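You operate a simulated robot arm through the tools that you are given. There is no shell and no other tool.

The job below is to be done with a simulated two-armed robot. You get a single attempt, and the scene is never put back.

JOB
Tighten the four disc bolts to 30 Nm in the order 1, 3, 2, 4.
Fine: set the orange torque dial first; stand the driver back in its cup.

It is judged by the outcome, as a careful person would: the job done as asked, and still so three seconds after it is handed in. It fails if anything else is knocked over, pushed out of place, dropped, spilled or broken.

ROBOT AND FRAMES
Two 7-joint arms with two-finger parallel grippers on one trunk that stands fixed in place. Base frame: the origin is at the foot of the trunk, x ahead of it, y to its left, z up. Units: m, rad, N and s.
The left shoulder is at [0.07, 0.163, 1.395], the right one opposite. With the tool pointing down near the work surface each hand reaches from about 0.3 to 0.86 m from the base axis, measured 20 degrees to its own side. Payload 3.43 kg a hand.
The TCP of each hand is the grasp point between the finger pads, 0.034 m short of the fingertips. In the tool frame z runs along the fingers and y along their closing line. The gripper opens to 0.128 m. The fingers are 0.024 m wide and 0.012 m thick; the gripper's body (0.048 by 0.13 m) begins 0.096 m behind the TCP.
Orientation is that of the tool frame in the base frame, as [roll, pitch, yaw] about the fixed x, y, z axes, in that order (R = Rz(yaw) Ry(pitch) Rx(roll)). With the fingers straight down and closing along the base's y, the tool's x points along the base's -x, its y along +y and its z along -z.

CONTROLS
- The arms move only by the tool step_arm. It takes "left_increments", "right_increments" or both (then of equal length, played together; a hand with none holds still); each is one flat list of numbers, 7 for each row, row after row: the shift along the base's x, y, z in units of 400 mm (1.0 is 400 mm), then the turn, a rotation vector about the base's x, y, z in units of 180 degrees (1.0 is 180 degrees), then the closure, from 0 (fully open) to 1 (shut). In form: [dx, dy, dz, wx, wy, wz, gripper, dx, dy, dz, wx, wy, wz, gripper, ...]. A call has 1 to 20 rows; each row is the pose to reach, as a shift and turn from the pose commanded when the call began. A call with a number of a shift or a turn outside -1 to 1 is refused whole. Each row takes 0.2 s and may step no farther than 0.05 m and 0.15 rad from the row before; otherwise, or with a gripper value out of range, the whole call is refused. Where a pose cannot be reached the arm comes as near as it can. A force on the tool above 40 N (or 10 N above the force at the start of the call, whichever is more), or a blocked arm, ends the call early, and 0.2 s more pass. Each finger travels about 0.153 m/s and halts on what it meets, pressing with about 25 N; the grip force reading is that of the motor and also rises with nothing between the fingers. The clock runs only during rows and for 0.2 s after the last one: add rows that repeat a pose to give the fingers time. The reply holds the time, the measured pose of the TCP, the force on the tool along the base axes, the opening and the grip force, in the units named above and with some noise, with the torque about the TCP (base axes, N m) and any sound that the robot's microphone picked up.
- Cameras (640 x 400 px; columns grow to the right, rows downward): "scene" is now at [0.1275, 0.0451, 1.6229]; the picture's right is [0.50, -0.86, 0.00], its down [-0.47, -0.28, -0.84] and it looks along [0.72, 0.42, -0.55] (base axes); focal length 329 px, centre (320, 200). "left" rides on the left gripper at [0.076, 0.011, -0.16] in its tool frame; the picture's right is [-0.15, 0.99, 0.00], its down [-0.88, -0.13, -0.46] and it looks along [-0.45, -0.07, 0.89] (tool axes); focal length 234 px, centre (320, 200). "right" rides on the right gripper at [0.076, -0.011, -0.16] in its tool frame; the picture's right is [0.15, 0.99, 0.00], its down [-0.88, 0.13, -0.46] and it looks along [-0.45, 0.07, 0.89] (tool axes); focal length 234 px, centre (320, 200). There is no depth. A picture from a camera that has moved, and an enlarged one, comes with that camera's place and axes in the base frame and with its lens.
- grab_frame(camera): a new picture of that camera. No time passes.
- slide_trunk(by): slides the trunk up (or, below 0, down) by that many m; the arms and the scene camera ride with it, the base frame stays. It gives what a move gives, with no picture.
- turn_head(pan, tilt): turns the head with the scene camera to pan (to the left, within 1.501 rad either way) and tilt (down, from -0.506 to 1.204), counted from straight ahead of the robot. It gives what a move gives.
- zoom(camera, box): a new picture of the part [left, top, right, bottom] of that camera's present view, enlarged. No time passes.
- finish_job(): hands the job in; it is judged then, once.

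Places have to be worked out from the pictures, the camera data and where the tool is seen. Open the grippers and draw the arms clear of the work before you hand the job in, unless the task says otherwise.

The tools are called after "Emit:" as name(argument=value, ...) on one line, values as JSON. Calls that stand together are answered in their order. step_arm: Moves the arms, as the interface text tells. Its arguments: {"type":"object","properties":{"left_increments":{"type":"array"},"right_increments":{"type":"array"}},"required":[]} The other tools are called the same way: slide_trunk (by) slides the trunk up or down; turn_head (pan, tilt) turns the head that bears the scene camera; grab_frame (camera) takes a picture; zoom (camera, box) takes an enlarged picture of a part of a camera's view; finish_job () hands the job in.

At the start:

```text
t: 0.0
left_position: [0.45, 0.4634, 1.3063]
left_ee_rot: [-3.141, -0.002, -3.141]
left_contact_force: [-0.6, -0.3, -0.1]
left_wrist_torque: [0.02, 0.01, 0.01]
left_grip_width: 0.1279
left_grasp_force: 0.1
right_position: [0.5107, 0.102, 1.3022]
right_ee_rot: [-3.141, -0.001, -3.141]
right_contact_force: [-0.3, 0.1, 0.0]
right_wrist_torque: [0.01, 0.0, 0.02]
right_grip_width: 0.1282
right_grasp_force: 0.2
trunk travel left (down, up): [-0.875, 0.065]
head pan, tilt: [0.529, 0.581]
```

scene: 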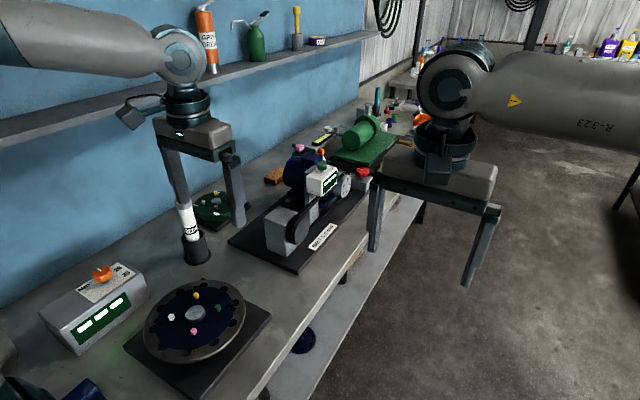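
right: 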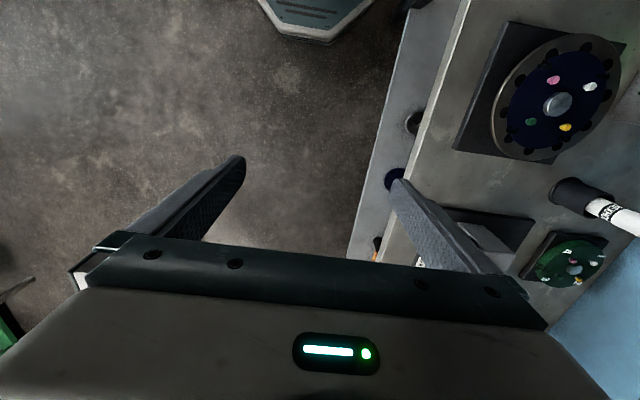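
left: 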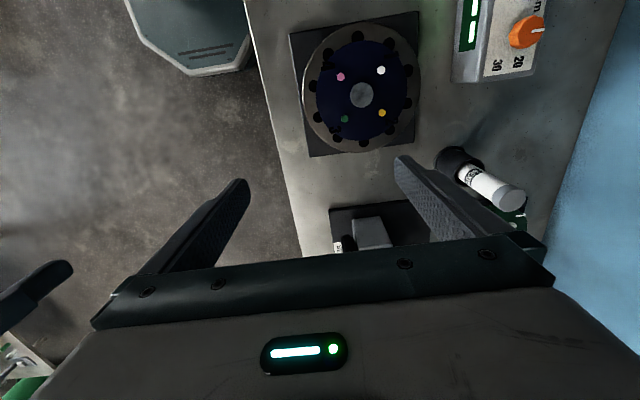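

The scene shows a torque controller box with an orange dial on the left, a disc with four coloured bolts, and a driver in a cup. I'll look closer at each before moving.

Emit:
zoom(camera="scene", box=[20, 240, 180, 370])

Emit:
zoom(camera="scene", box=[120, 260, 280, 390])

Emit:
zoom(camera="scene", box=[150, 140, 390, 290])

Emit:
zoom(camera="left", box=[280, 0, 440, 170])

Emit:
zoom(camera="left", box=[420, 0, 580, 100])

```text
3.08 times, centred on (100, 305) of scene
camera zoom: at [0.1275, 0.0451, 1.6229], right [0.5, -0.86, 0.0], down [-0.47, -0.28, -0.84], along [0.72, 0.42, -0.55], focal length 1012 px, centre (997, -123)
```

zoom: 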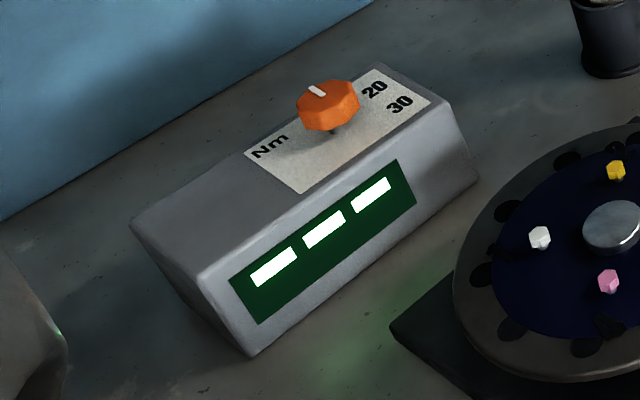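

```text
3.08 times, centred on (200, 325) of scene
camera zoom: at [0.1275, 0.0451, 1.6229], right [0.5, -0.86, 0.0], down [-0.47, -0.28, -0.84], along [0.72, 0.42, -0.55], focal length 1012 px, centre (689, -185)
```

zoom: 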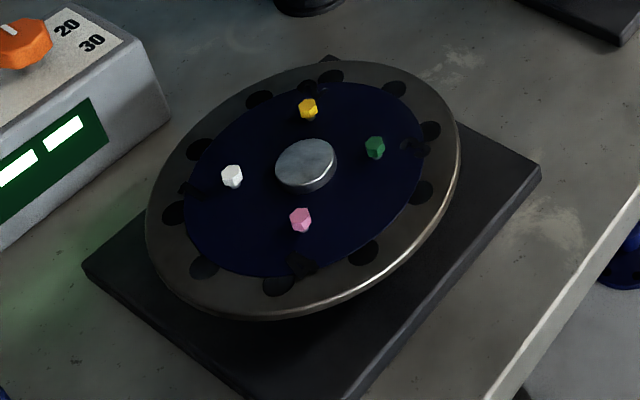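

```text
2.67 times, centred on (270, 215) of scene
camera zoom: at [0.1275, 0.0451, 1.6229], right [0.5, -0.86, 0.0], down [-0.47, -0.28, -0.84], along [0.72, 0.42, -0.55], focal length 877 px, centre (453, 160)
```

zoom: 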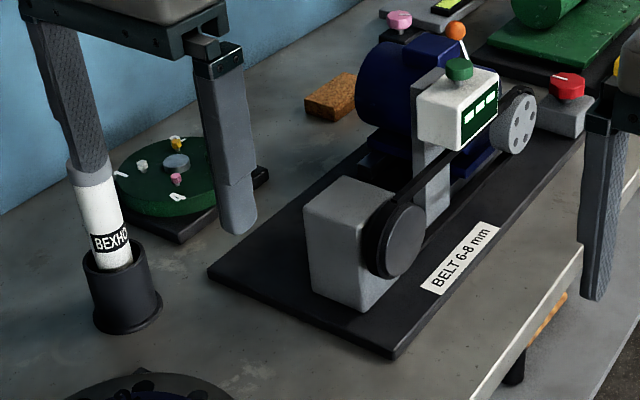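

```text
2.35 times, centred on (360, 85) of left
camera zoom: at [0.3728, 0.4732, 1.467], right [0.15, 0.99, 0.0], down [0.88, -0.13, 0.46], along [0.45, -0.07, -0.89], focal length 551 px, centre (226, 471)
```

zoom: 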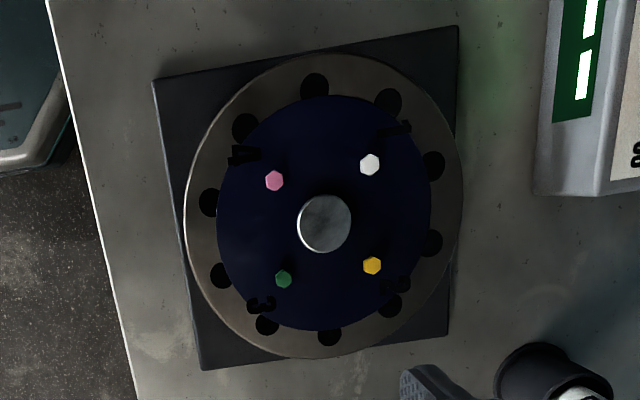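

```text
4.00 times, centred on (500, 50) of left
camera zoom: at [0.3728, 0.4732, 1.467], right [0.15, 0.99, 0.0], down [0.88, -0.13, 0.46], along [0.45, -0.07, -0.89], focal length 937 px, centre (-400, 800)
```

zoom: 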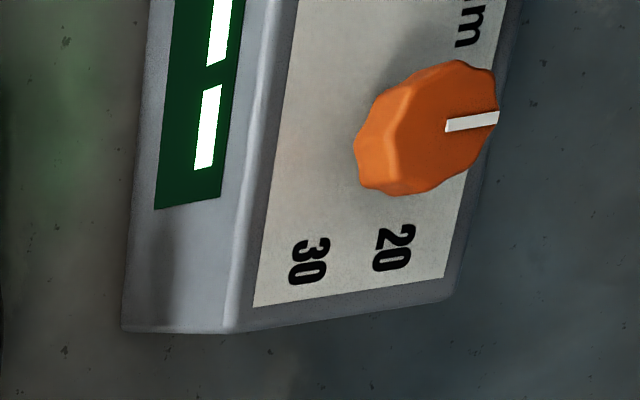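

I place the disc hub near [0.41, 0.54, 0.99] and the orange dial near [0.36, 0.79, 1.04]. There is also a second, green disc behind the cup, so I'll turn the head to get a centred view of the work area.

Emit:
turn_head(pan=0.95, tilt=0.75)

Emit:
grab_frame(camera="scene")

Emit:
zoom(camera="right", box=[440, 20, 640, 160])

Emit:
zoom(camera="right", box=[500, 150, 640, 300])

```text
t: 0.9
left_position: [0.4497, 0.4635, 1.3069]
left_ee_rot: [3.141, -0.002, -3.141]
left_contact_force: [-0.1, -0.2, 0.5]
left_wrist_torque: [-0.01, 0.02, -0.01]
left_grip_width: 0.1278
left_grasp_force: 0.0
right_position: [0.511, 0.102, 1.3021]
right_ee_rot: [-3.141, 0.0, -3.142]
right_contact_force: [-0.4, -0.4, -0.5]
right_wrist_torque: [0.02, -0.04, -0.01]
right_grip_width: 0.1279
right_grasp_force: 0.0
trunk travel left (down, up): [-0.875, 0.065]
head pan, tilt: [0.949, 0.75]
```

```text
taken
camera scene: at [0.0991, 0.0675, 1.6085], right [0.81, -0.58, 0.0], down [-0.4, -0.55, -0.73], along [0.43, 0.59, -0.68], focal length 329 px, centre (320, 200)
```

scene: 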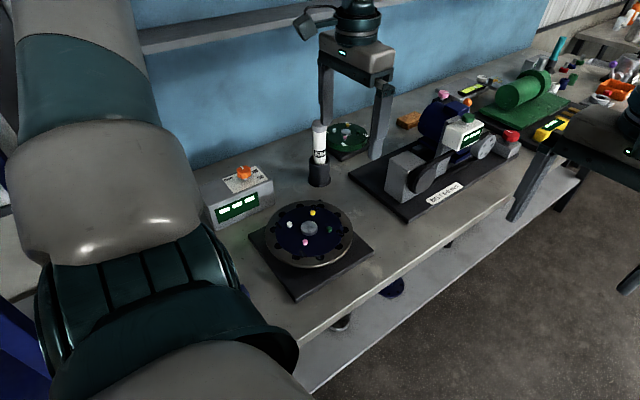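

```text
2.86 times, centred on (540, 90) of right
camera zoom: at [0.4363, 0.0901, 1.4621], right [-0.15, 0.99, 0.0], down [0.88, 0.13, 0.46], along [0.45, 0.07, -0.89], focal length 669 px, centre (-309, 514)
```

zoom: 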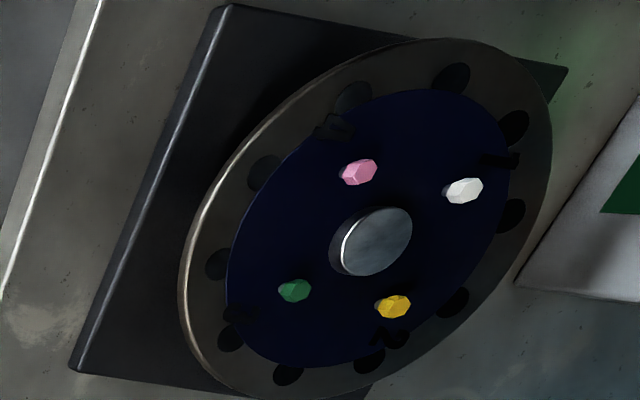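

```text
2.67 times, centred on (570, 225) of right
camera zoom: at [0.4363, 0.0901, 1.4621], right [-0.15, 0.99, 0.0], down [0.88, 0.13, 0.46], along [0.45, 0.07, -0.89], focal length 624 px, centre (-347, 133)
```

zoom: 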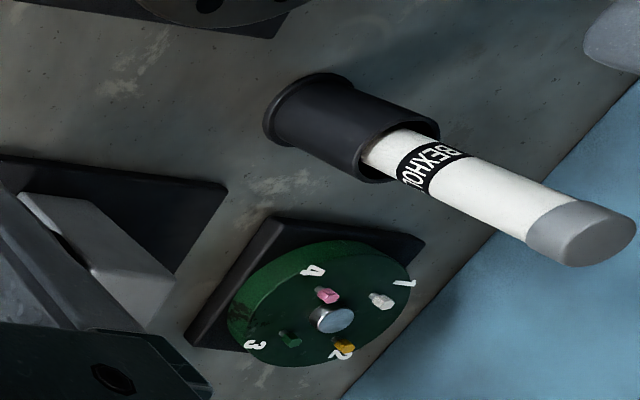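

The zoomed view resolves details well, so I'll zoom further on the dark number labels of the big disc and on the green disc.

Emit:
zoom(camera="left", box=[310, 45, 360, 85])

Emit:
zoom(camera="left", box=[365, 35, 415, 75])

Emit:
zoom(camera="left", box=[310, 105, 360, 145])

Emit:
zoom(camera="left", box=[365, 95, 415, 135])

Emit:
zoom(camera="scene", box=[290, 110, 390, 200])

Emit:
zoom(camera="scene", box=[190, 150, 290, 240])

```text
10.00 times, centred on (335, 65) of left
camera zoom: at [0.3728, 0.4732, 1.467], right [0.15, 0.99, 0.0], down [0.88, -0.13, 0.46], along [0.45, -0.07, -0.89], focal length 2342 px, centre (170, 1550)
```

zoom: 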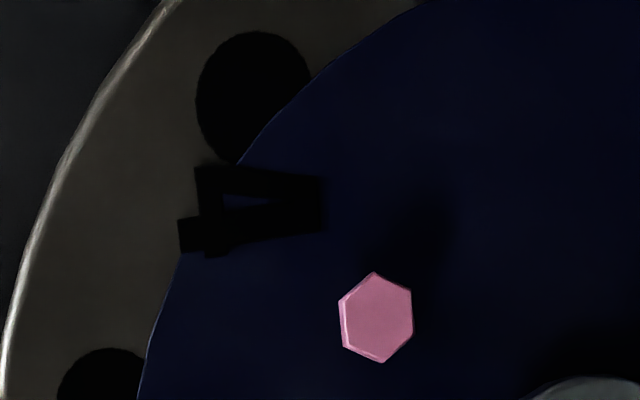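

```text
10.00 times, centred on (390, 55) of left
camera zoom: at [0.3728, 0.4732, 1.467], right [0.15, 0.99, 0.0], down [0.88, -0.13, 0.46], along [0.45, -0.07, -0.89], focal length 2342 px, centre (-380, 1650)
```

zoom: 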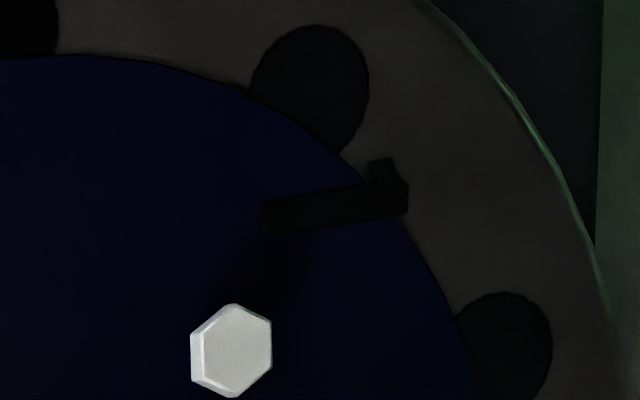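

```text
10.00 times, centred on (335, 125) of left
camera zoom: at [0.3728, 0.4732, 1.467], right [0.15, 0.99, 0.0], down [0.88, -0.13, 0.46], along [0.45, -0.07, -0.89], focal length 2342 px, centre (170, 950)
```

zoom: 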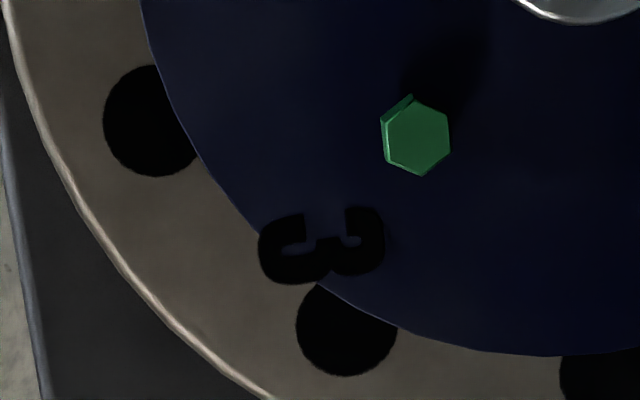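

```text
10.00 times, centred on (390, 115) of left
camera zoom: at [0.3728, 0.4732, 1.467], right [0.15, 0.99, 0.0], down [0.88, -0.13, 0.46], along [0.45, -0.07, -0.89], focal length 2342 px, centre (-380, 1050)
```

zoom: 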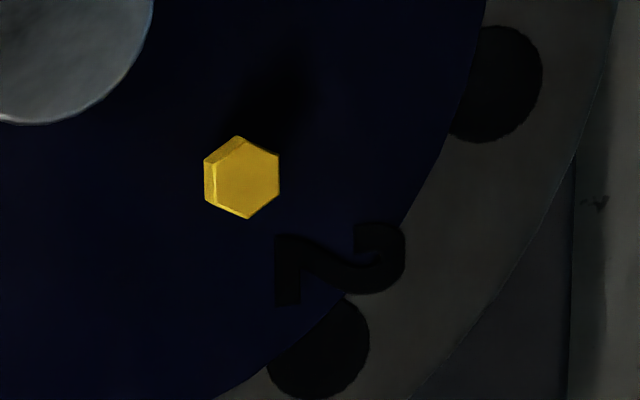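

```text
4.44 times, centred on (340, 155) of scene
camera zoom: at [0.0991, 0.0675, 1.6085], right [0.81, -0.58, 0.0], down [-0.4, -0.55, -0.73], along [0.43, 0.59, -0.68], focal length 1462 px, centre (231, 400)
```

zoom: 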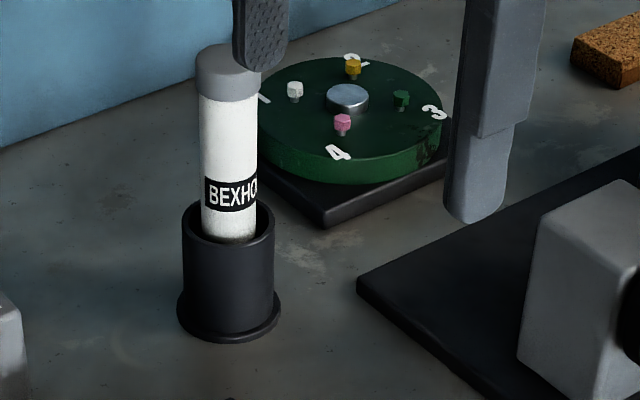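

```text
4.44 times, centred on (240, 195) of scene
camera zoom: at [0.0991, 0.0675, 1.6085], right [0.81, -0.58, 0.0], down [-0.4, -0.55, -0.73], along [0.43, 0.59, -0.68], focal length 1462 px, centre (676, 222)
```

zoom: 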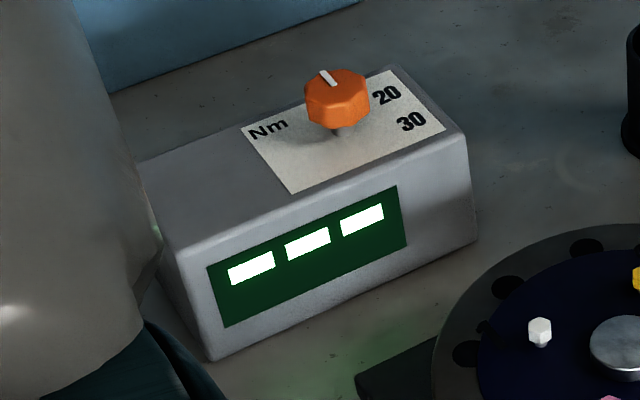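

Big disc labels read: white = 1, yellow = 2, green = 3, pink = 4. I'll move the left hand back and left at its present height so its camera looks down on the torque box and dial.

Emit:
step_arm(left_increments=[-0.03, 0.07, 0, 0, 0, 0, 0, -0.06, 0.15, 0, 0, 0, 0, 0, -0.1, 0.24, 0, 0, 0, 0, 0, -0.14, 0.33, 0, 0, 0, 0, 0, -0.18, 0.42, 0, 0, 0, 0, 0, -0.21, 0.5, 0, 0, 0, 0, 0, -0.24, 0.57, 0, 0, 0, 0, 0, -0.25, 0.59, 0, 0, 0, 0, 0])

Emit:
grab_frame(camera="left")

Emit:
grab_frame(camera="scene")

```text
t: 2.7
left_position: [0.3473, 0.6996, 1.3065]
left_ee_rot: [-3.141, 0.002, 3.14]
left_contact_force: [1.3, 0.4, 0.9]
left_wrist_torque: [-0.01, 0.0, 0.01]
left_grip_width: 0.1279
left_grasp_force: 0.1
right_position: [0.5105, 0.1008, 1.303]
right_ee_rot: [-3.14, 0.0, 3.141]
right_contact_force: [0.2, 0.2, 0.9]
right_wrist_torque: [-0.02, -0.04, -0.01]
right_grip_width: 0.1281
right_grasp_force: 0.1
trunk travel left (down, up): [-0.875, 0.065]
head pan, tilt: [0.949, 0.75]
```

```text
taken
camera left: at [0.2717, 0.7099, 1.4672], right [0.15, 0.99, 0.0], down [0.88, -0.13, 0.46], along [0.45, -0.07, -0.89], focal length 234 px, centre (320, 200)
```

left: 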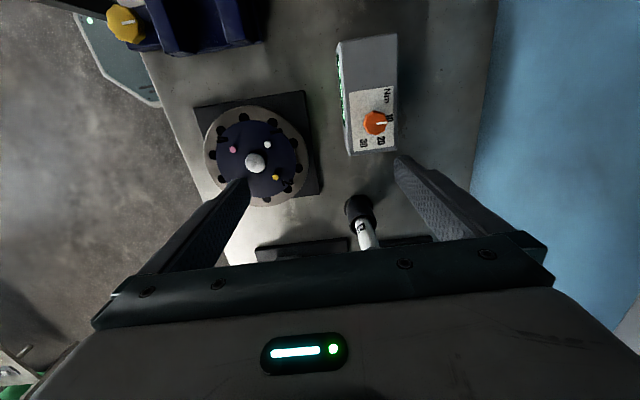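

```text
taken
camera scene: at [0.0987, 0.0678, 1.6084], right [0.81, -0.58, 0.0], down [-0.4, -0.55, -0.73], along [0.43, 0.59, -0.68], focal length 329 px, centre (320, 200)
```

scene: 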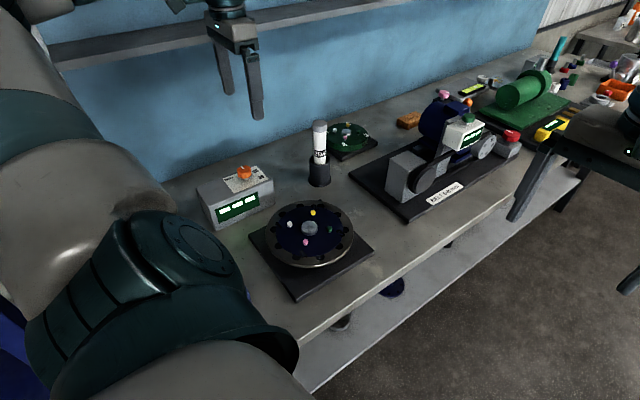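

Emit:
zoom(camera="left", box=[330, 70, 420, 160])

Emit:
zoom(camera="left", box=[195, 85, 325, 215])

Emit:
zoom(camera="left", box=[330, 180, 420, 260])

Emit:
zoom(camera="left", box=[90, 0, 280, 100])

Emit:
zoom(camera="scene", box=[290, 110, 390, 200])

```text
4.44 times, centred on (375, 115) of left
camera zoom: at [0.2717, 0.7099, 1.4672], right [0.15, 0.99, 0.0], down [0.88, -0.13, 0.46], along [0.45, -0.07, -0.89], focal length 1041 px, centre (76, 578)
```

zoom: 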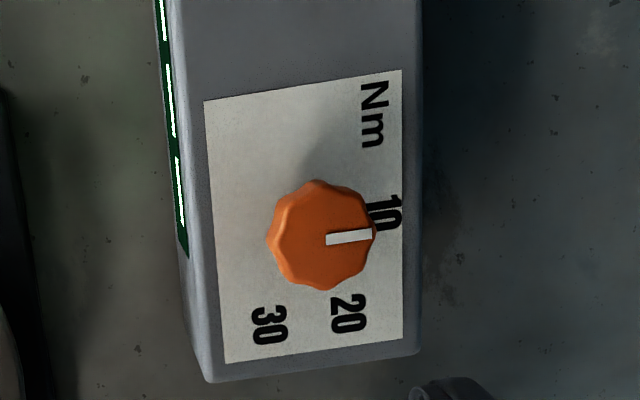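

```text
3.08 times, centred on (260, 150) of left
camera zoom: at [0.2717, 0.7099, 1.4672], right [0.15, 0.99, 0.0], down [0.88, -0.13, 0.46], along [0.45, -0.07, -0.89], focal length 720 px, centre (505, 354)
```

zoom: 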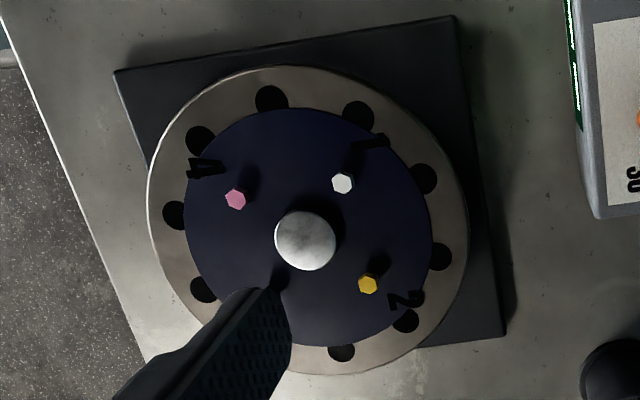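

```text
5.00 times, centred on (375, 220) of left
camera zoom: at [0.2717, 0.7099, 1.4672], right [0.15, 0.99, 0.0], down [0.88, -0.13, 0.46], along [0.45, -0.07, -0.89], focal length 1171 px, centre (45, 100)
```

zoom: 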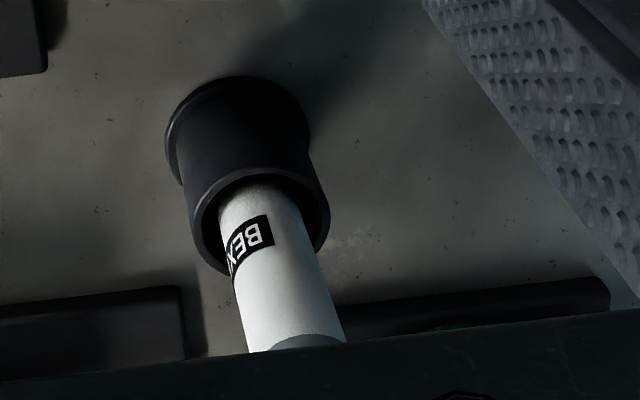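

```text
3.37 times, centred on (185, 50) of left
camera zoom: at [0.2717, 0.7099, 1.4672], right [0.15, 0.99, 0.0], down [0.88, -0.13, 0.46], along [0.45, -0.07, -0.89], focal length 789 px, centre (775, 705)
```

zoom: 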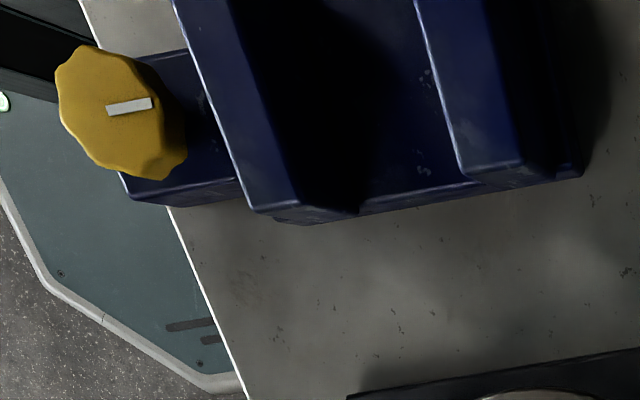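

```text
4.44 times, centred on (340, 155) of scene
camera zoom: at [0.0987, 0.0678, 1.6084], right [0.81, -0.58, 0.0], down [-0.4, -0.55, -0.73], along [0.43, 0.59, -0.68], focal length 1462 px, centre (231, 400)
```

zoom: 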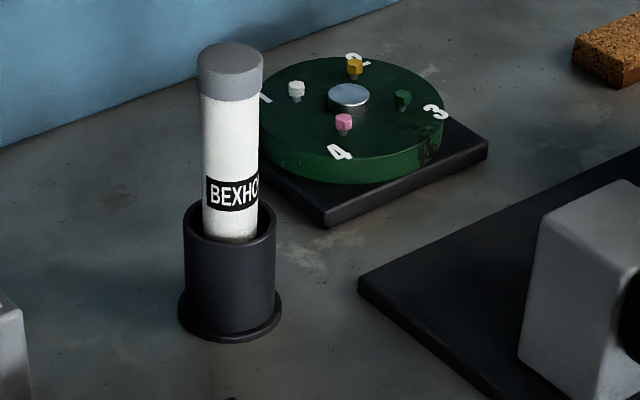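

The pointer now stands on 10 (straight at +y), 20 and 30 sit about 60° and 120° clockwise from above. I put the dial centre at about [0.353, 0.796], top z≈1.04, label plate z≈1.005. I'll hover above it with the hand turned +60°, which leaves a 120° clockwise turn available, and check what the pose readback says.

Emit:
step_arm(left_increments=[0.00175, 0.0301, -0.0333, 0, 0, 0.04167, 0.1, 0.0035, 0.0602, -0.0666, 0, 0, 0.08334, 0.2, 0.00525, 0.0903, -0.0999, 0, 0, 0.125, 0.3, 0.007, 0.1204, -0.1332, 0, 0, 0.16668, 0.3, 0.00875, 0.1505, -0.1665, 0, 0, 0.20835, 0.3, 0.0105, 0.1806, -0.1998, 0, 0, 0.25, 0.3, 0.01225, 0.2107, -0.2331, 0, 0, 0.29169, 0.3, 0.014, 0.241, -0.266, 0, 0, 0.3333, 0.3, 0.014, 0.241, -0.266, 0, 0, 0.3333, 0.3])

Emit:
grab_frame(camera="left")

Emit:
grab_frame(camera="scene")

```text
t: 4.7
left_position: [0.3544, 0.796, 1.2006]
left_ee_rot: [3.141, 0.0, -2.095]
left_contact_force: [0.4, 0.5, -0.9]
left_wrist_torque: [0.0, -0.02, 0.01]
left_grip_width: 0.0897
left_grasp_force: 0.1
right_position: [0.5105, 0.101, 1.3024]
right_ee_rot: [3.14, 0.001, -3.141]
right_contact_force: [0.1, 0.1, 0.2]
right_wrist_torque: [0.01, -0.02, 0.0]
right_grip_width: 0.1278
right_grasp_force: 0.1
trunk travel left (down, up): [-0.875, 0.065]
head pan, tilt: [0.949, 0.75]
```

```text
taken
camera left: at [0.3061, 0.7336, 1.3605], right [-0.78, 0.62, 0.0], down [0.55, 0.7, 0.46], along [0.28, 0.36, -0.89], focal length 234 px, centre (320, 200)
```

left: 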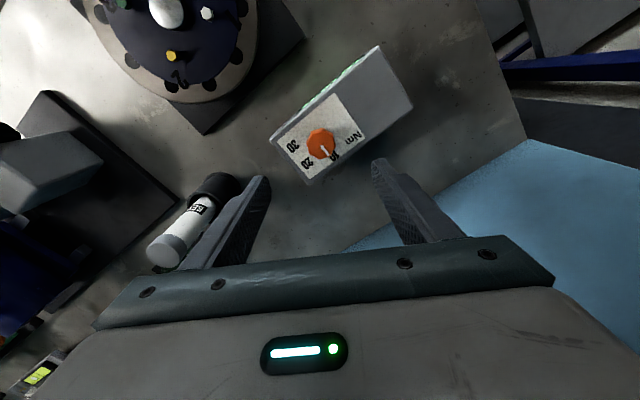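

```text
taken
camera scene: at [0.0989, 0.0673, 1.6085], right [0.81, -0.58, 0.0], down [-0.4, -0.55, -0.73], along [0.43, 0.59, -0.68], focal length 329 px, centre (320, 200)
```

scene: 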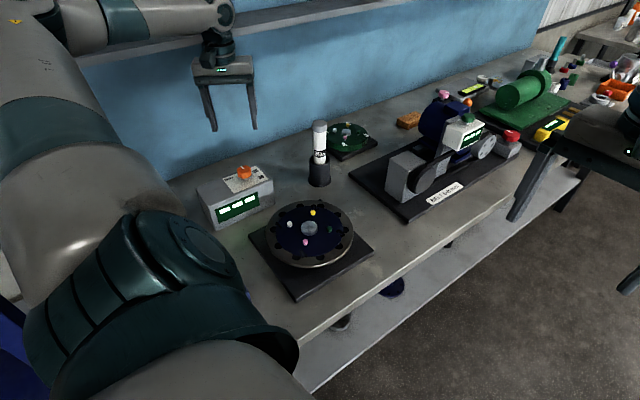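

The TCP axis should project to about (320, 142) at the dial's height, and the dial appears at (321, 144), so I'm centred. I'll zoom to verify this and the label angles from this viewpoint.

Emit:
zoom(camera="left", box=[265, 90, 375, 190])

Emit:
zoom(camera="scene", box=[190, 40, 290, 230])

```text
4.00 times, centred on (320, 140) of left
camera zoom: at [0.3061, 0.7336, 1.3605], right [-0.78, 0.62, 0.0], down [0.55, 0.7, 0.46], along [0.28, 0.36, -0.89], focal length 937 px, centre (320, 440)
```

zoom: 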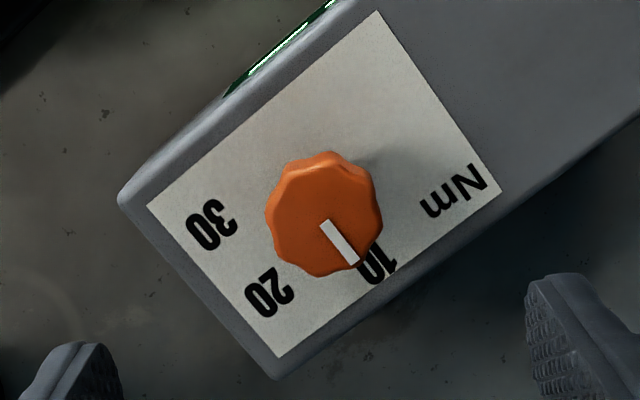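

```text
2.11 times, centred on (240, 135) of scene
camera zoom: at [0.0989, 0.0673, 1.6085], right [0.81, -0.58, 0.0], down [-0.4, -0.55, -0.73], along [0.43, 0.59, -0.68], focal length 692 px, centre (488, 337)
```

zoom: 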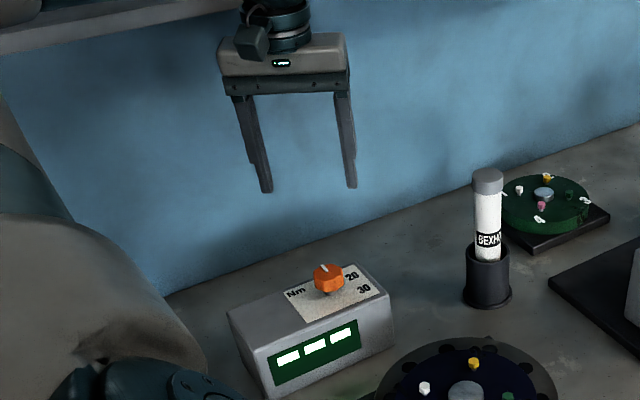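

Hand is centred within about 2 mm. I'll lower to TCP z≈1.052 (fingertips about 12 mm above the label plate), still open, then look before closing.

Emit:
step_arm(left_increments=[-0.003, 0.002, -0.1, 0, 0, 0, 0.3, -0.003, 0.002, -0.2, 0, 0, 0, 0.3, -0.003, 0.002, -0.27, 0, 0, 0, 0.3, -0.003, 0.002, -0.32, 0, 0, 0, 0.3, -0.003, 0.002, -0.35, 0, 0, 0, 0.3, -0.003, 0.002, -0.371, 0, 0, 0, 0.3, -0.003, 0.002, -0.371, 0, 0, 0, 0.3])

Emit:
grab_frame(camera="left")

Emit:
zoom(camera="scene", box=[190, 120, 290, 220])

```text
t: 6.3
left_position: [0.3531, 0.7972, 1.0519]
left_ee_rot: [-3.142, -0.002, -2.096]
left_contact_force: [-0.2, -0.4, 0.5]
left_wrist_torque: [-0.02, -0.01, -0.01]
left_grip_width: 0.0895
left_grasp_force: 0.1
right_position: [0.5113, 0.1014, 1.3027]
right_ee_rot: [3.142, 0.001, -3.14]
right_contact_force: [-0.4, -0.4, 0.3]
right_wrist_torque: [-0.01, -0.02, -0.03]
right_grip_width: 0.128
right_grasp_force: 0.0
trunk travel left (down, up): [-0.875, 0.065]
head pan, tilt: [0.949, 0.75]
```

```text
taken
camera left: at [0.3054, 0.7351, 1.2116], right [-0.78, 0.62, 0.0], down [0.55, 0.7, 0.46], along [0.28, 0.36, -0.89], focal length 234 px, centre (320, 200)
```

left: 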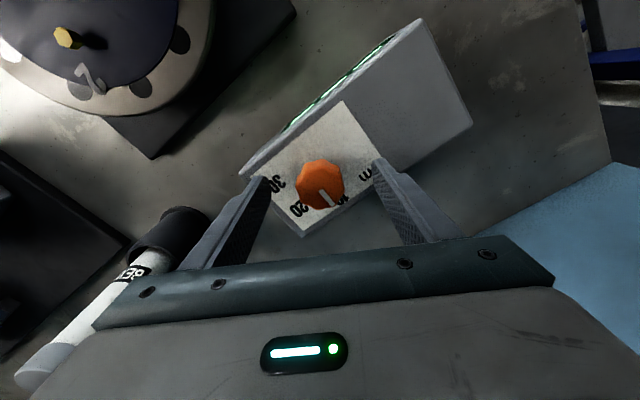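

```text
4.00 times, centred on (240, 170) of scene
camera zoom: at [0.0989, 0.0676, 1.6084], right [0.81, -0.58, 0.0], down [-0.4, -0.55, -0.73], along [0.43, 0.59, -0.68], focal length 1315 px, centre (640, 320)
```

zoom: 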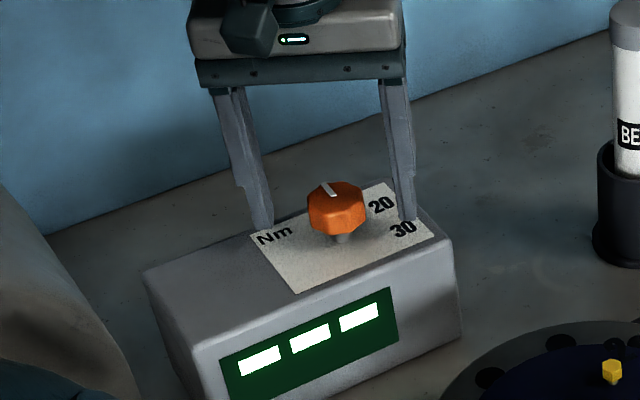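

Height and centring look right with clearance over the plate. Closing on the dial.

Emit:
step_arm(left_increments=[0, 0, 0, 0, 0, 0, 0.6, 0, 0, 0, 0, 0, 0, 1, 0, 0, 0, 0, 0, 0, 1, 0, 0, 0, 0, 0, 0, 1])

Emit:
grab_frame(camera="left")

Emit:
zoom(camera="scene", box=[190, 120, 290, 220])

```text
t: 7.3
left_position: [0.3527, 0.797, 1.0504]
left_ee_rot: [3.141, 0.0, -2.094]
left_contact_force: [-2.6, 0.2, -2.2]
left_wrist_torque: [-0.06, -0.65, 0.0]
left_grip_width: 0.0397
left_grasp_force: 44.6
right_position: [0.5115, 0.1015, 1.3018]
right_ee_rot: [-3.141, 0.001, 3.141]
right_contact_force: [0.0, 0.3, -0.8]
right_wrist_torque: [0.03, -0.02, 0.03]
right_grip_width: 0.1279
right_grasp_force: 0.1
trunk travel left (down, up): [-0.875, 0.065]
head pan, tilt: [0.949, 0.75]
```

```text
taken
camera left: at [0.3057, 0.735, 1.2116], right [-0.78, 0.62, 0.0], down [0.55, 0.7, 0.46], along [0.28, 0.36, -0.89], focal length 234 px, centre (320, 200)
```

left: 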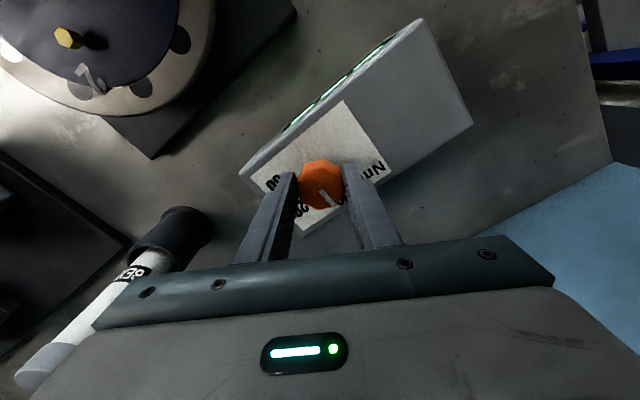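

```text
4.00 times, centred on (240, 170) of scene
camera zoom: at [0.0991, 0.0677, 1.6084], right [0.81, -0.58, 0.0], down [-0.4, -0.55, -0.73], along [0.43, 0.59, -0.68], focal length 1315 px, centre (640, 320)
```

zoom: 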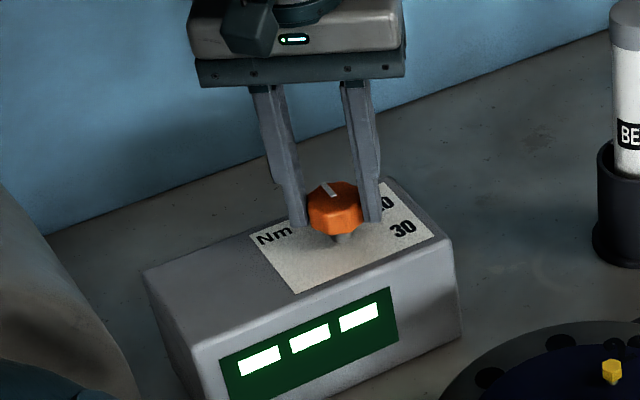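

The dial is held (opening 0.0397 m). Turning it 60° clockwise first, to see how the pointer sits against the 20 mark and whether anything clicks.

Emit:
step_arm(left_increments=[0, 0, 0, 0, 0, -0.0417, 1, 0, 0, 0, 0, 0, -0.0833, 1, 0, 0, 0, 0, 0, -0.125, 1, 0, 0, 0, 0, 0, -0.1667, 1, 0, 0, 0, 0, 0, -0.2083, 1, 0, 0, 0, 0, 0, -0.25, 1, 0, 0, 0, 0, 0, -0.2917, 1, 0, 0, 0, 0, 0, -0.3333, 1, 0, 0, 0, 0, 0, -0.3333, 1])

Emit:
grab_frame(camera="left")

Emit:
zoom(camera="scene", box=[190, 120, 290, 220])

```text
t: 9.3
left_position: [0.3514, 0.8003, 1.051]
left_ee_rot: [3.141, 0.001, -3.141]
left_contact_force: [-3.6, 19.3, 3.5]
left_wrist_torque: [0.38, 1.23, 0.08]
left_grip_width: 0.0397
left_grasp_force: 45.5
right_position: [0.5098, 0.1039, 1.3032]
right_ee_rot: [-3.14, 0.0, -3.141]
right_contact_force: [-0.1, 0.2, -0.4]
right_wrist_torque: [-0.01, 0.02, 0.01]
right_grip_width: 0.1279
right_grasp_force: 0.1
trunk travel left (down, up): [-0.875, 0.065]
head pan, tilt: [0.949, 0.75]
```

```text
taken
camera left: at [0.2757, 0.8092, 1.2116], right [0.15, 0.99, 0.0], down [0.88, -0.13, 0.46], along [0.45, -0.07, -0.89], focal length 234 px, centre (320, 200)
```

left: 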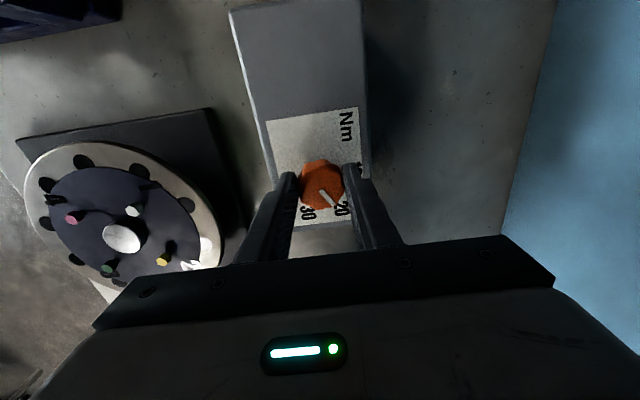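

```text
4.00 times, centred on (240, 170) of scene
camera zoom: at [0.0982, 0.071, 1.6084], right [0.81, -0.58, 0.0], down [-0.4, -0.56, -0.73], along [0.43, 0.59, -0.68], focal length 1315 px, centre (640, 320)
```

zoom: 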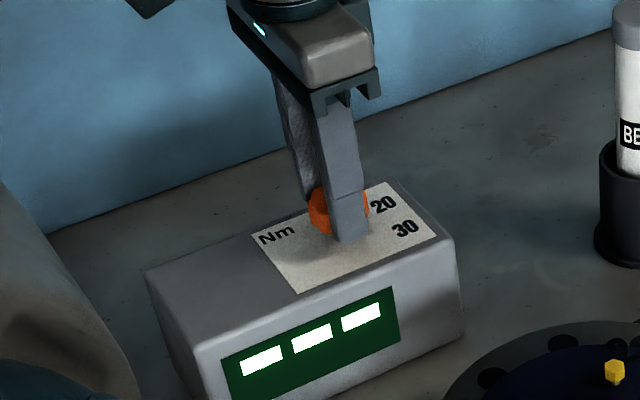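

The pointer turned to the 20 mark; a 19 N side load in +y shows my grip axis is ~3–4 mm short in y. I'll shift the hand to relieve it before turning on.

Emit:
step_arm(left_increments=[0, 0.005, 0, 0, 0, -0.3333, 1, 0, 0.0095, 0, 0, 0, -0.3333, 1, 0, 0.0095, 0, 0, 0, -0.3333, 1])

Emit:
zoom(camera="left", box=[240, 100, 400, 260])

```text
refused: row 1 steps farther than a row can; nothing moved
```

```text
2.50 times, centred on (320, 180) of left
camera zoom: at [0.2757, 0.8092, 1.2116], right [0.15, 0.99, 0.0], down [0.88, -0.13, 0.46], along [0.45, -0.07, -0.89], focal length 585 px, centre (320, 250)
```

zoom: 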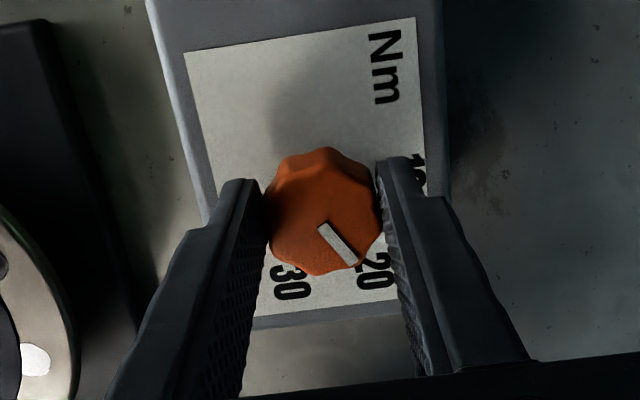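

The rotation is counted afresh each call, so I resend the shift with no turn.

Emit:
step_arm(left_increments=[0, 0.005, 0, 0, 0, 0, 1, 0, 0.0095, 0, 0, 0, 0, 1, 0, 0.0095, 0, 0, 0, 0, 1])

```text
t: 10.1
left_position: [0.3526, 0.8005, 1.0506]
left_ee_rot: [-3.139, 0.001, 3.141]
left_contact_force: [-9.5, 5.0, -1.8]
left_wrist_torque: [0.68, -0.27, 0.01]
left_grip_width: 0.0398
left_grasp_force: 44.7
right_position: [0.5092, 0.1035, 1.3022]
right_ee_rot: [3.141, 0.003, 3.141]
right_contact_force: [0.0, -0.3, 0.0]
right_wrist_torque: [0.02, 0.02, 0.0]
right_grip_width: 0.1281
right_grasp_force: 0.1
trunk travel left (down, up): [-0.875, 0.065]
head pan, tilt: [0.949, 0.75]
```

Side load has dropped to about 10 N. Continuing the clockwise turn another 60° toward 30, with a small centring shift.

Emit:
step_arm(left_increments=[-0.002, 0.001, 0, 0, 0, -0.0417, 1, -0.004, 0.002, 0, 0, 0, -0.0833, 1, -0.004, 0.002, 0, 0, 0, -0.125, 1, -0.004, 0.002, 0, 0, 0, -0.1667, 1, -0.004, 0.002, 0, 0, 0, -0.2083, 1, -0.004, 0.002, 0, 0, 0, -0.25, 1, -0.004, 0.002, 0, 0, 0, -0.2917, 1, -0.004, 0.002, 0, 0, 0, -0.3333, 1, -0.004, 0.002, 0, 0, 0, -0.3333, 1])

Emit:
grab_frame(camera="left")

Emit:
zoom(camera="scene", box=[190, 120, 290, 220])

```text
t: 12.1
left_position: [0.3542, 0.8034, 1.0501]
left_ee_rot: [3.14, 0.002, 2.092]
left_contact_force: [9.5, 9.1, 2.7]
left_wrist_torque: [-0.39, -0.34, 0.09]
left_grip_width: 0.0396
left_grasp_force: 45.2
right_position: [0.5119, 0.1027, 1.3018]
right_ee_rot: [3.141, -0.001, -3.142]
right_contact_force: [-1.5, -0.4, 1.1]
right_wrist_torque: [0.01, -0.01, -0.01]
right_grip_width: 0.1282
right_grasp_force: 0.1
trunk travel left (down, up): [-0.875, 0.065]
head pan, tilt: [0.949, 0.75]
```

```text
taken
camera left: at [0.3249, 0.8727, 1.2115], right [0.93, 0.37, 0.0], down [0.33, -0.83, 0.46], along [0.17, -0.42, -0.89], focal length 234 px, centre (320, 200)
```

left: 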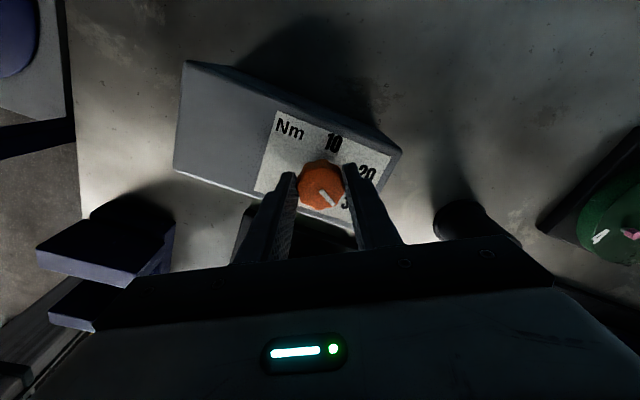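

```text
4.00 times, centred on (240, 170) of scene
camera zoom: at [0.1005, 0.0691, 1.6083], right [0.81, -0.58, 0.0], down [-0.4, -0.56, -0.73], along [0.43, 0.59, -0.68], focal length 1315 px, centre (640, 320)
```

zoom: 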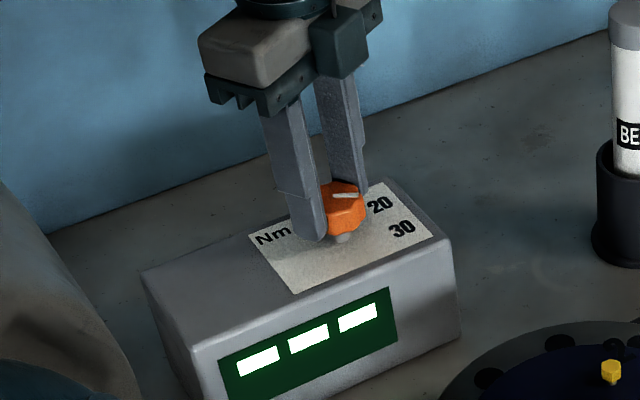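

The pointer has turned 120° with the hand. Now I open, lift straight up, and look at the pointer against the 30 mark.

Emit:
step_arm(left_increments=[0, 0, 0, 0, 0, 0, 0.6, 0, 0, 0, 0, 0, 0, 0.3, 0, 0, 0, 0, 0, 0, 0.3, 0, 0, 0.06, 0, 0, 0, 0.3, 0, 0, 0.16, 0, 0, 0, 0.3, 0, 0, 0.28, 0, 0, 0, 0.3, 0, 0, 0.37, 0, 0, 0, 0.3, 0, 0, 0.37, 0, 0, 0, 0.3])

Emit:
zoom(camera="left", box=[240, 80, 400, 180])

Emit:
zoom(camera="scene", box=[190, 150, 290, 230])

```text
t: 13.9
left_position: [0.3532, 0.8012, 1.2014]
left_ee_rot: [-3.139, 0.0, 2.093]
left_contact_force: [0.0, -0.4, 0.8]
left_wrist_torque: [0.01, 0.02, 0.0]
left_grip_width: 0.0898
left_grasp_force: 0.0
right_position: [0.5125, 0.1019, 1.3023]
right_ee_rot: [-3.141, 0.0, 3.139]
right_contact_force: [0.3, 0.2, -0.2]
right_wrist_torque: [-0.02, 0.04, 0.02]
right_grip_width: 0.1282
right_grasp_force: 0.1
trunk travel left (down, up): [-0.875, 0.065]
head pan, tilt: [0.949, 0.75]
```

```text
4.00 times, centred on (320, 130) of left
camera zoom: at [0.3243, 0.8712, 1.3614], right [0.93, 0.37, 0.0], down [0.33, -0.83, 0.46], along [0.17, -0.42, -0.89], focal length 937 px, centre (320, 480)
```

zoom: 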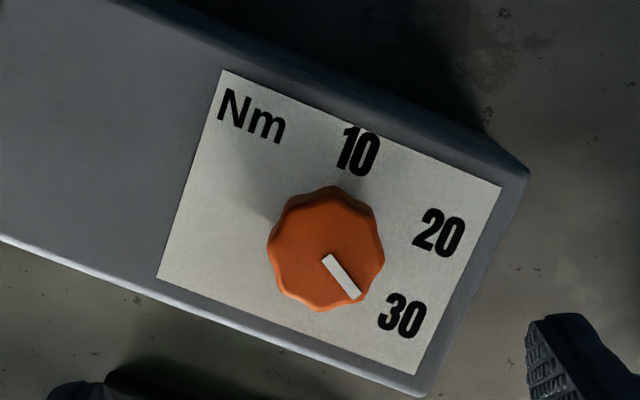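

```text
5.00 times, centred on (240, 190) of scene
camera zoom: at [0.0993, 0.0681, 1.6084], right [0.81, -0.58, 0.0], down [-0.4, -0.55, -0.73], along [0.43, 0.59, -0.68], focal length 1644 px, centre (720, 250)
```

zoom: 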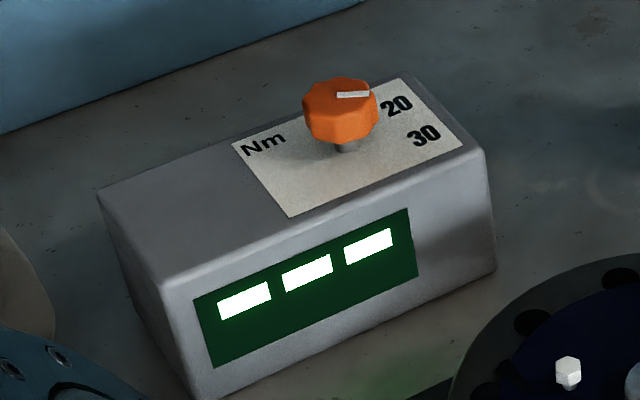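

The pointer now points at 30; I compute about 120–122° from the 10 direction. A tighter zoom will confirm the angle.

Emit:
zoom(camera="left", box=[300, 115, 350, 165])

Emit:
zoom(camera="scene", box=[225, 160, 285, 200])

```text
8.00 times, centred on (325, 140) of left
camera zoom: at [0.3243, 0.8712, 1.3614], right [0.93, 0.37, 0.0], down [0.33, -0.83, 0.46], along [0.17, -0.42, -0.89], focal length 1873 px, centre (280, 680)
```

zoom: 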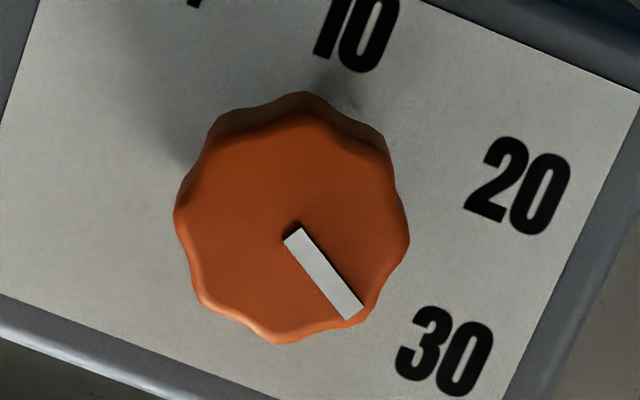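

```text
10.00 times, centred on (255, 180) of scene
camera zoom: at [0.0993, 0.0681, 1.6084], right [0.81, -0.58, 0.0], down [-0.4, -0.55, -0.73], along [0.43, 0.59, -0.68], focal length 3288 px, centre (970, 400)
```

zoom: 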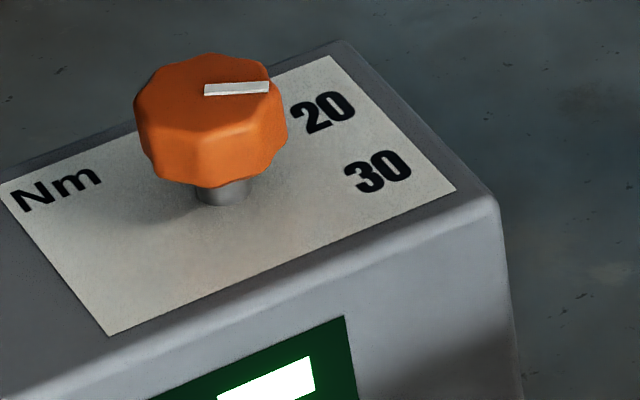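

Pointer angle measures 120.5°, right on 30; the dial is set. Now I move the left hand over toward the driver's cup at a safe height (turning back to yaw 0) to locate the driver precisely.

Emit:
step_arm(left_increments=[0.03, -0.01, 0.04, 0, 0, 0.04167, 0.3, 0.08, -0.025, 0.08, 0, 0, 0.08334, 0.2, 0.14, -0.042, 0.12, 0, 0, 0.125, 0.1, 0.2, -0.06, 0.15, 0, 0, 0.16668, 0.1, 0.26, -0.08, 0.1725, 0, 0, 0.20835, 0, 0.32, -0.1, 0.1725, 0, 0, 0.25, 0, 0.37, -0.115, 0.1725, 0, 0, 0.29169, 0, 0.4175, -0.1275, 0.1725, 0, 0, 0.3333, 0, 0.4175, -0.1275, 0.1725, 0, 0, 0.3333, 0])

Emit:
grab_frame(camera="left")

Emit:
grab_frame(camera="scene")

```text
t: 15.9
left_position: [0.5197, 0.7501, 1.2699]
left_ee_rot: [3.14, 0.0, -3.139]
left_contact_force: [-1.1, -0.2, -0.4]
left_wrist_torque: [-0.01, -0.02, -0.05]
left_grip_width: 0.1278
left_grasp_force: 0.1
right_position: [0.511, 0.1012, 1.3032]
right_ee_rot: [-3.14, 0.0, 3.141]
right_contact_force: [-0.8, -0.5, -0.3]
right_wrist_torque: [-0.02, 0.03, 0.03]
right_grip_width: 0.128
right_grasp_force: 0.0
trunk travel left (down, up): [-0.875, 0.065]
head pan, tilt: [0.949, 0.75]
```

```text
taken
camera left: at [0.443, 0.7597, 1.4295], right [0.14, 0.99, 0.0], down [0.88, -0.13, 0.46], along [0.45, -0.07, -0.89], focal length 234 px, centre (320, 200)
```

left: 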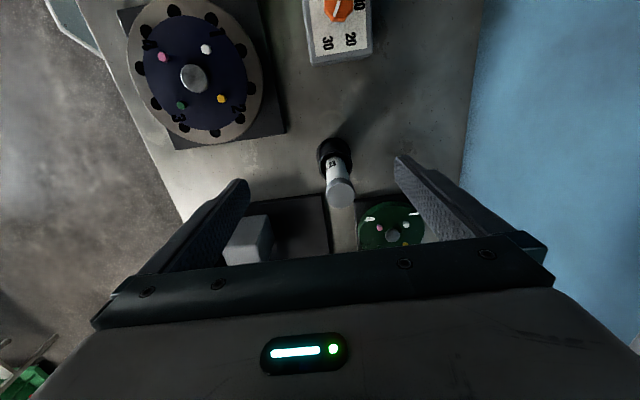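

```text
taken
camera scene: at [0.0985, 0.0676, 1.6085], right [0.81, -0.58, 0.0], down [-0.4, -0.55, -0.73], along [0.43, 0.59, -0.68], focal length 329 px, centre (320, 200)
```

scene: 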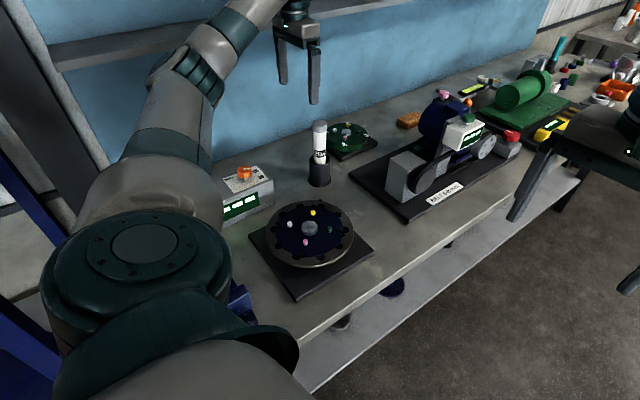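

Emit:
zoom(camera="left", box=[290, 125, 390, 225])

Emit:
zoom(camera="scene", box=[285, 110, 355, 195])

Emit:
zoom(camera="left", box=[110, 0, 290, 150])

```text
4.00 times, centred on (340, 175) of left
camera zoom: at [0.443, 0.7597, 1.4295], right [0.14, 0.99, 0.0], down [0.88, -0.13, 0.46], along [0.45, -0.07, -0.89], focal length 937 px, centre (240, 300)
```

zoom: 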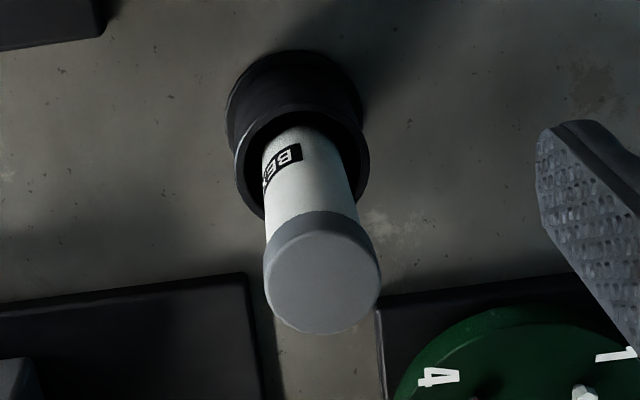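

```text
4.71 times, centred on (320, 152) of scene
camera zoom: at [0.0985, 0.0676, 1.6085], right [0.81, -0.58, 0.0], down [-0.4, -0.55, -0.73], along [0.43, 0.59, -0.68], focal length 1548 px, centre (320, 424)
```

zoom: 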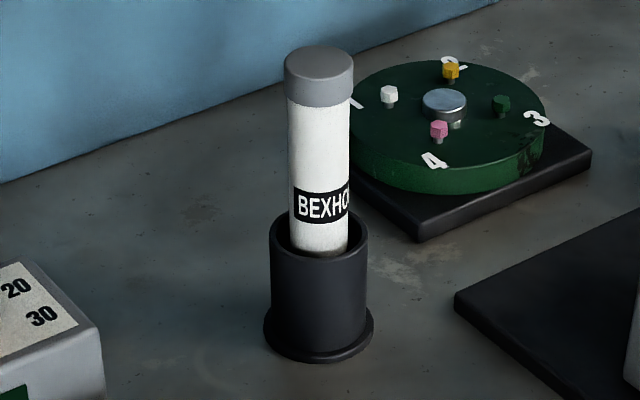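

```text
2.67 times, centred on (200, 75) of left
camera zoom: at [0.443, 0.7597, 1.4295], right [0.14, 0.99, 0.0], down [0.88, -0.13, 0.46], along [0.45, -0.07, -0.89], focal length 624 px, centre (640, 533)
```

zoom: 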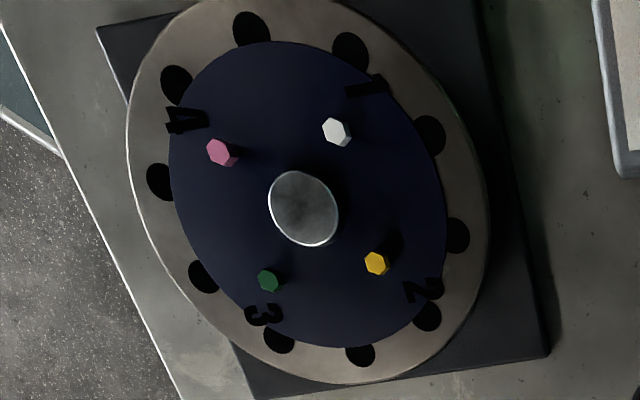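

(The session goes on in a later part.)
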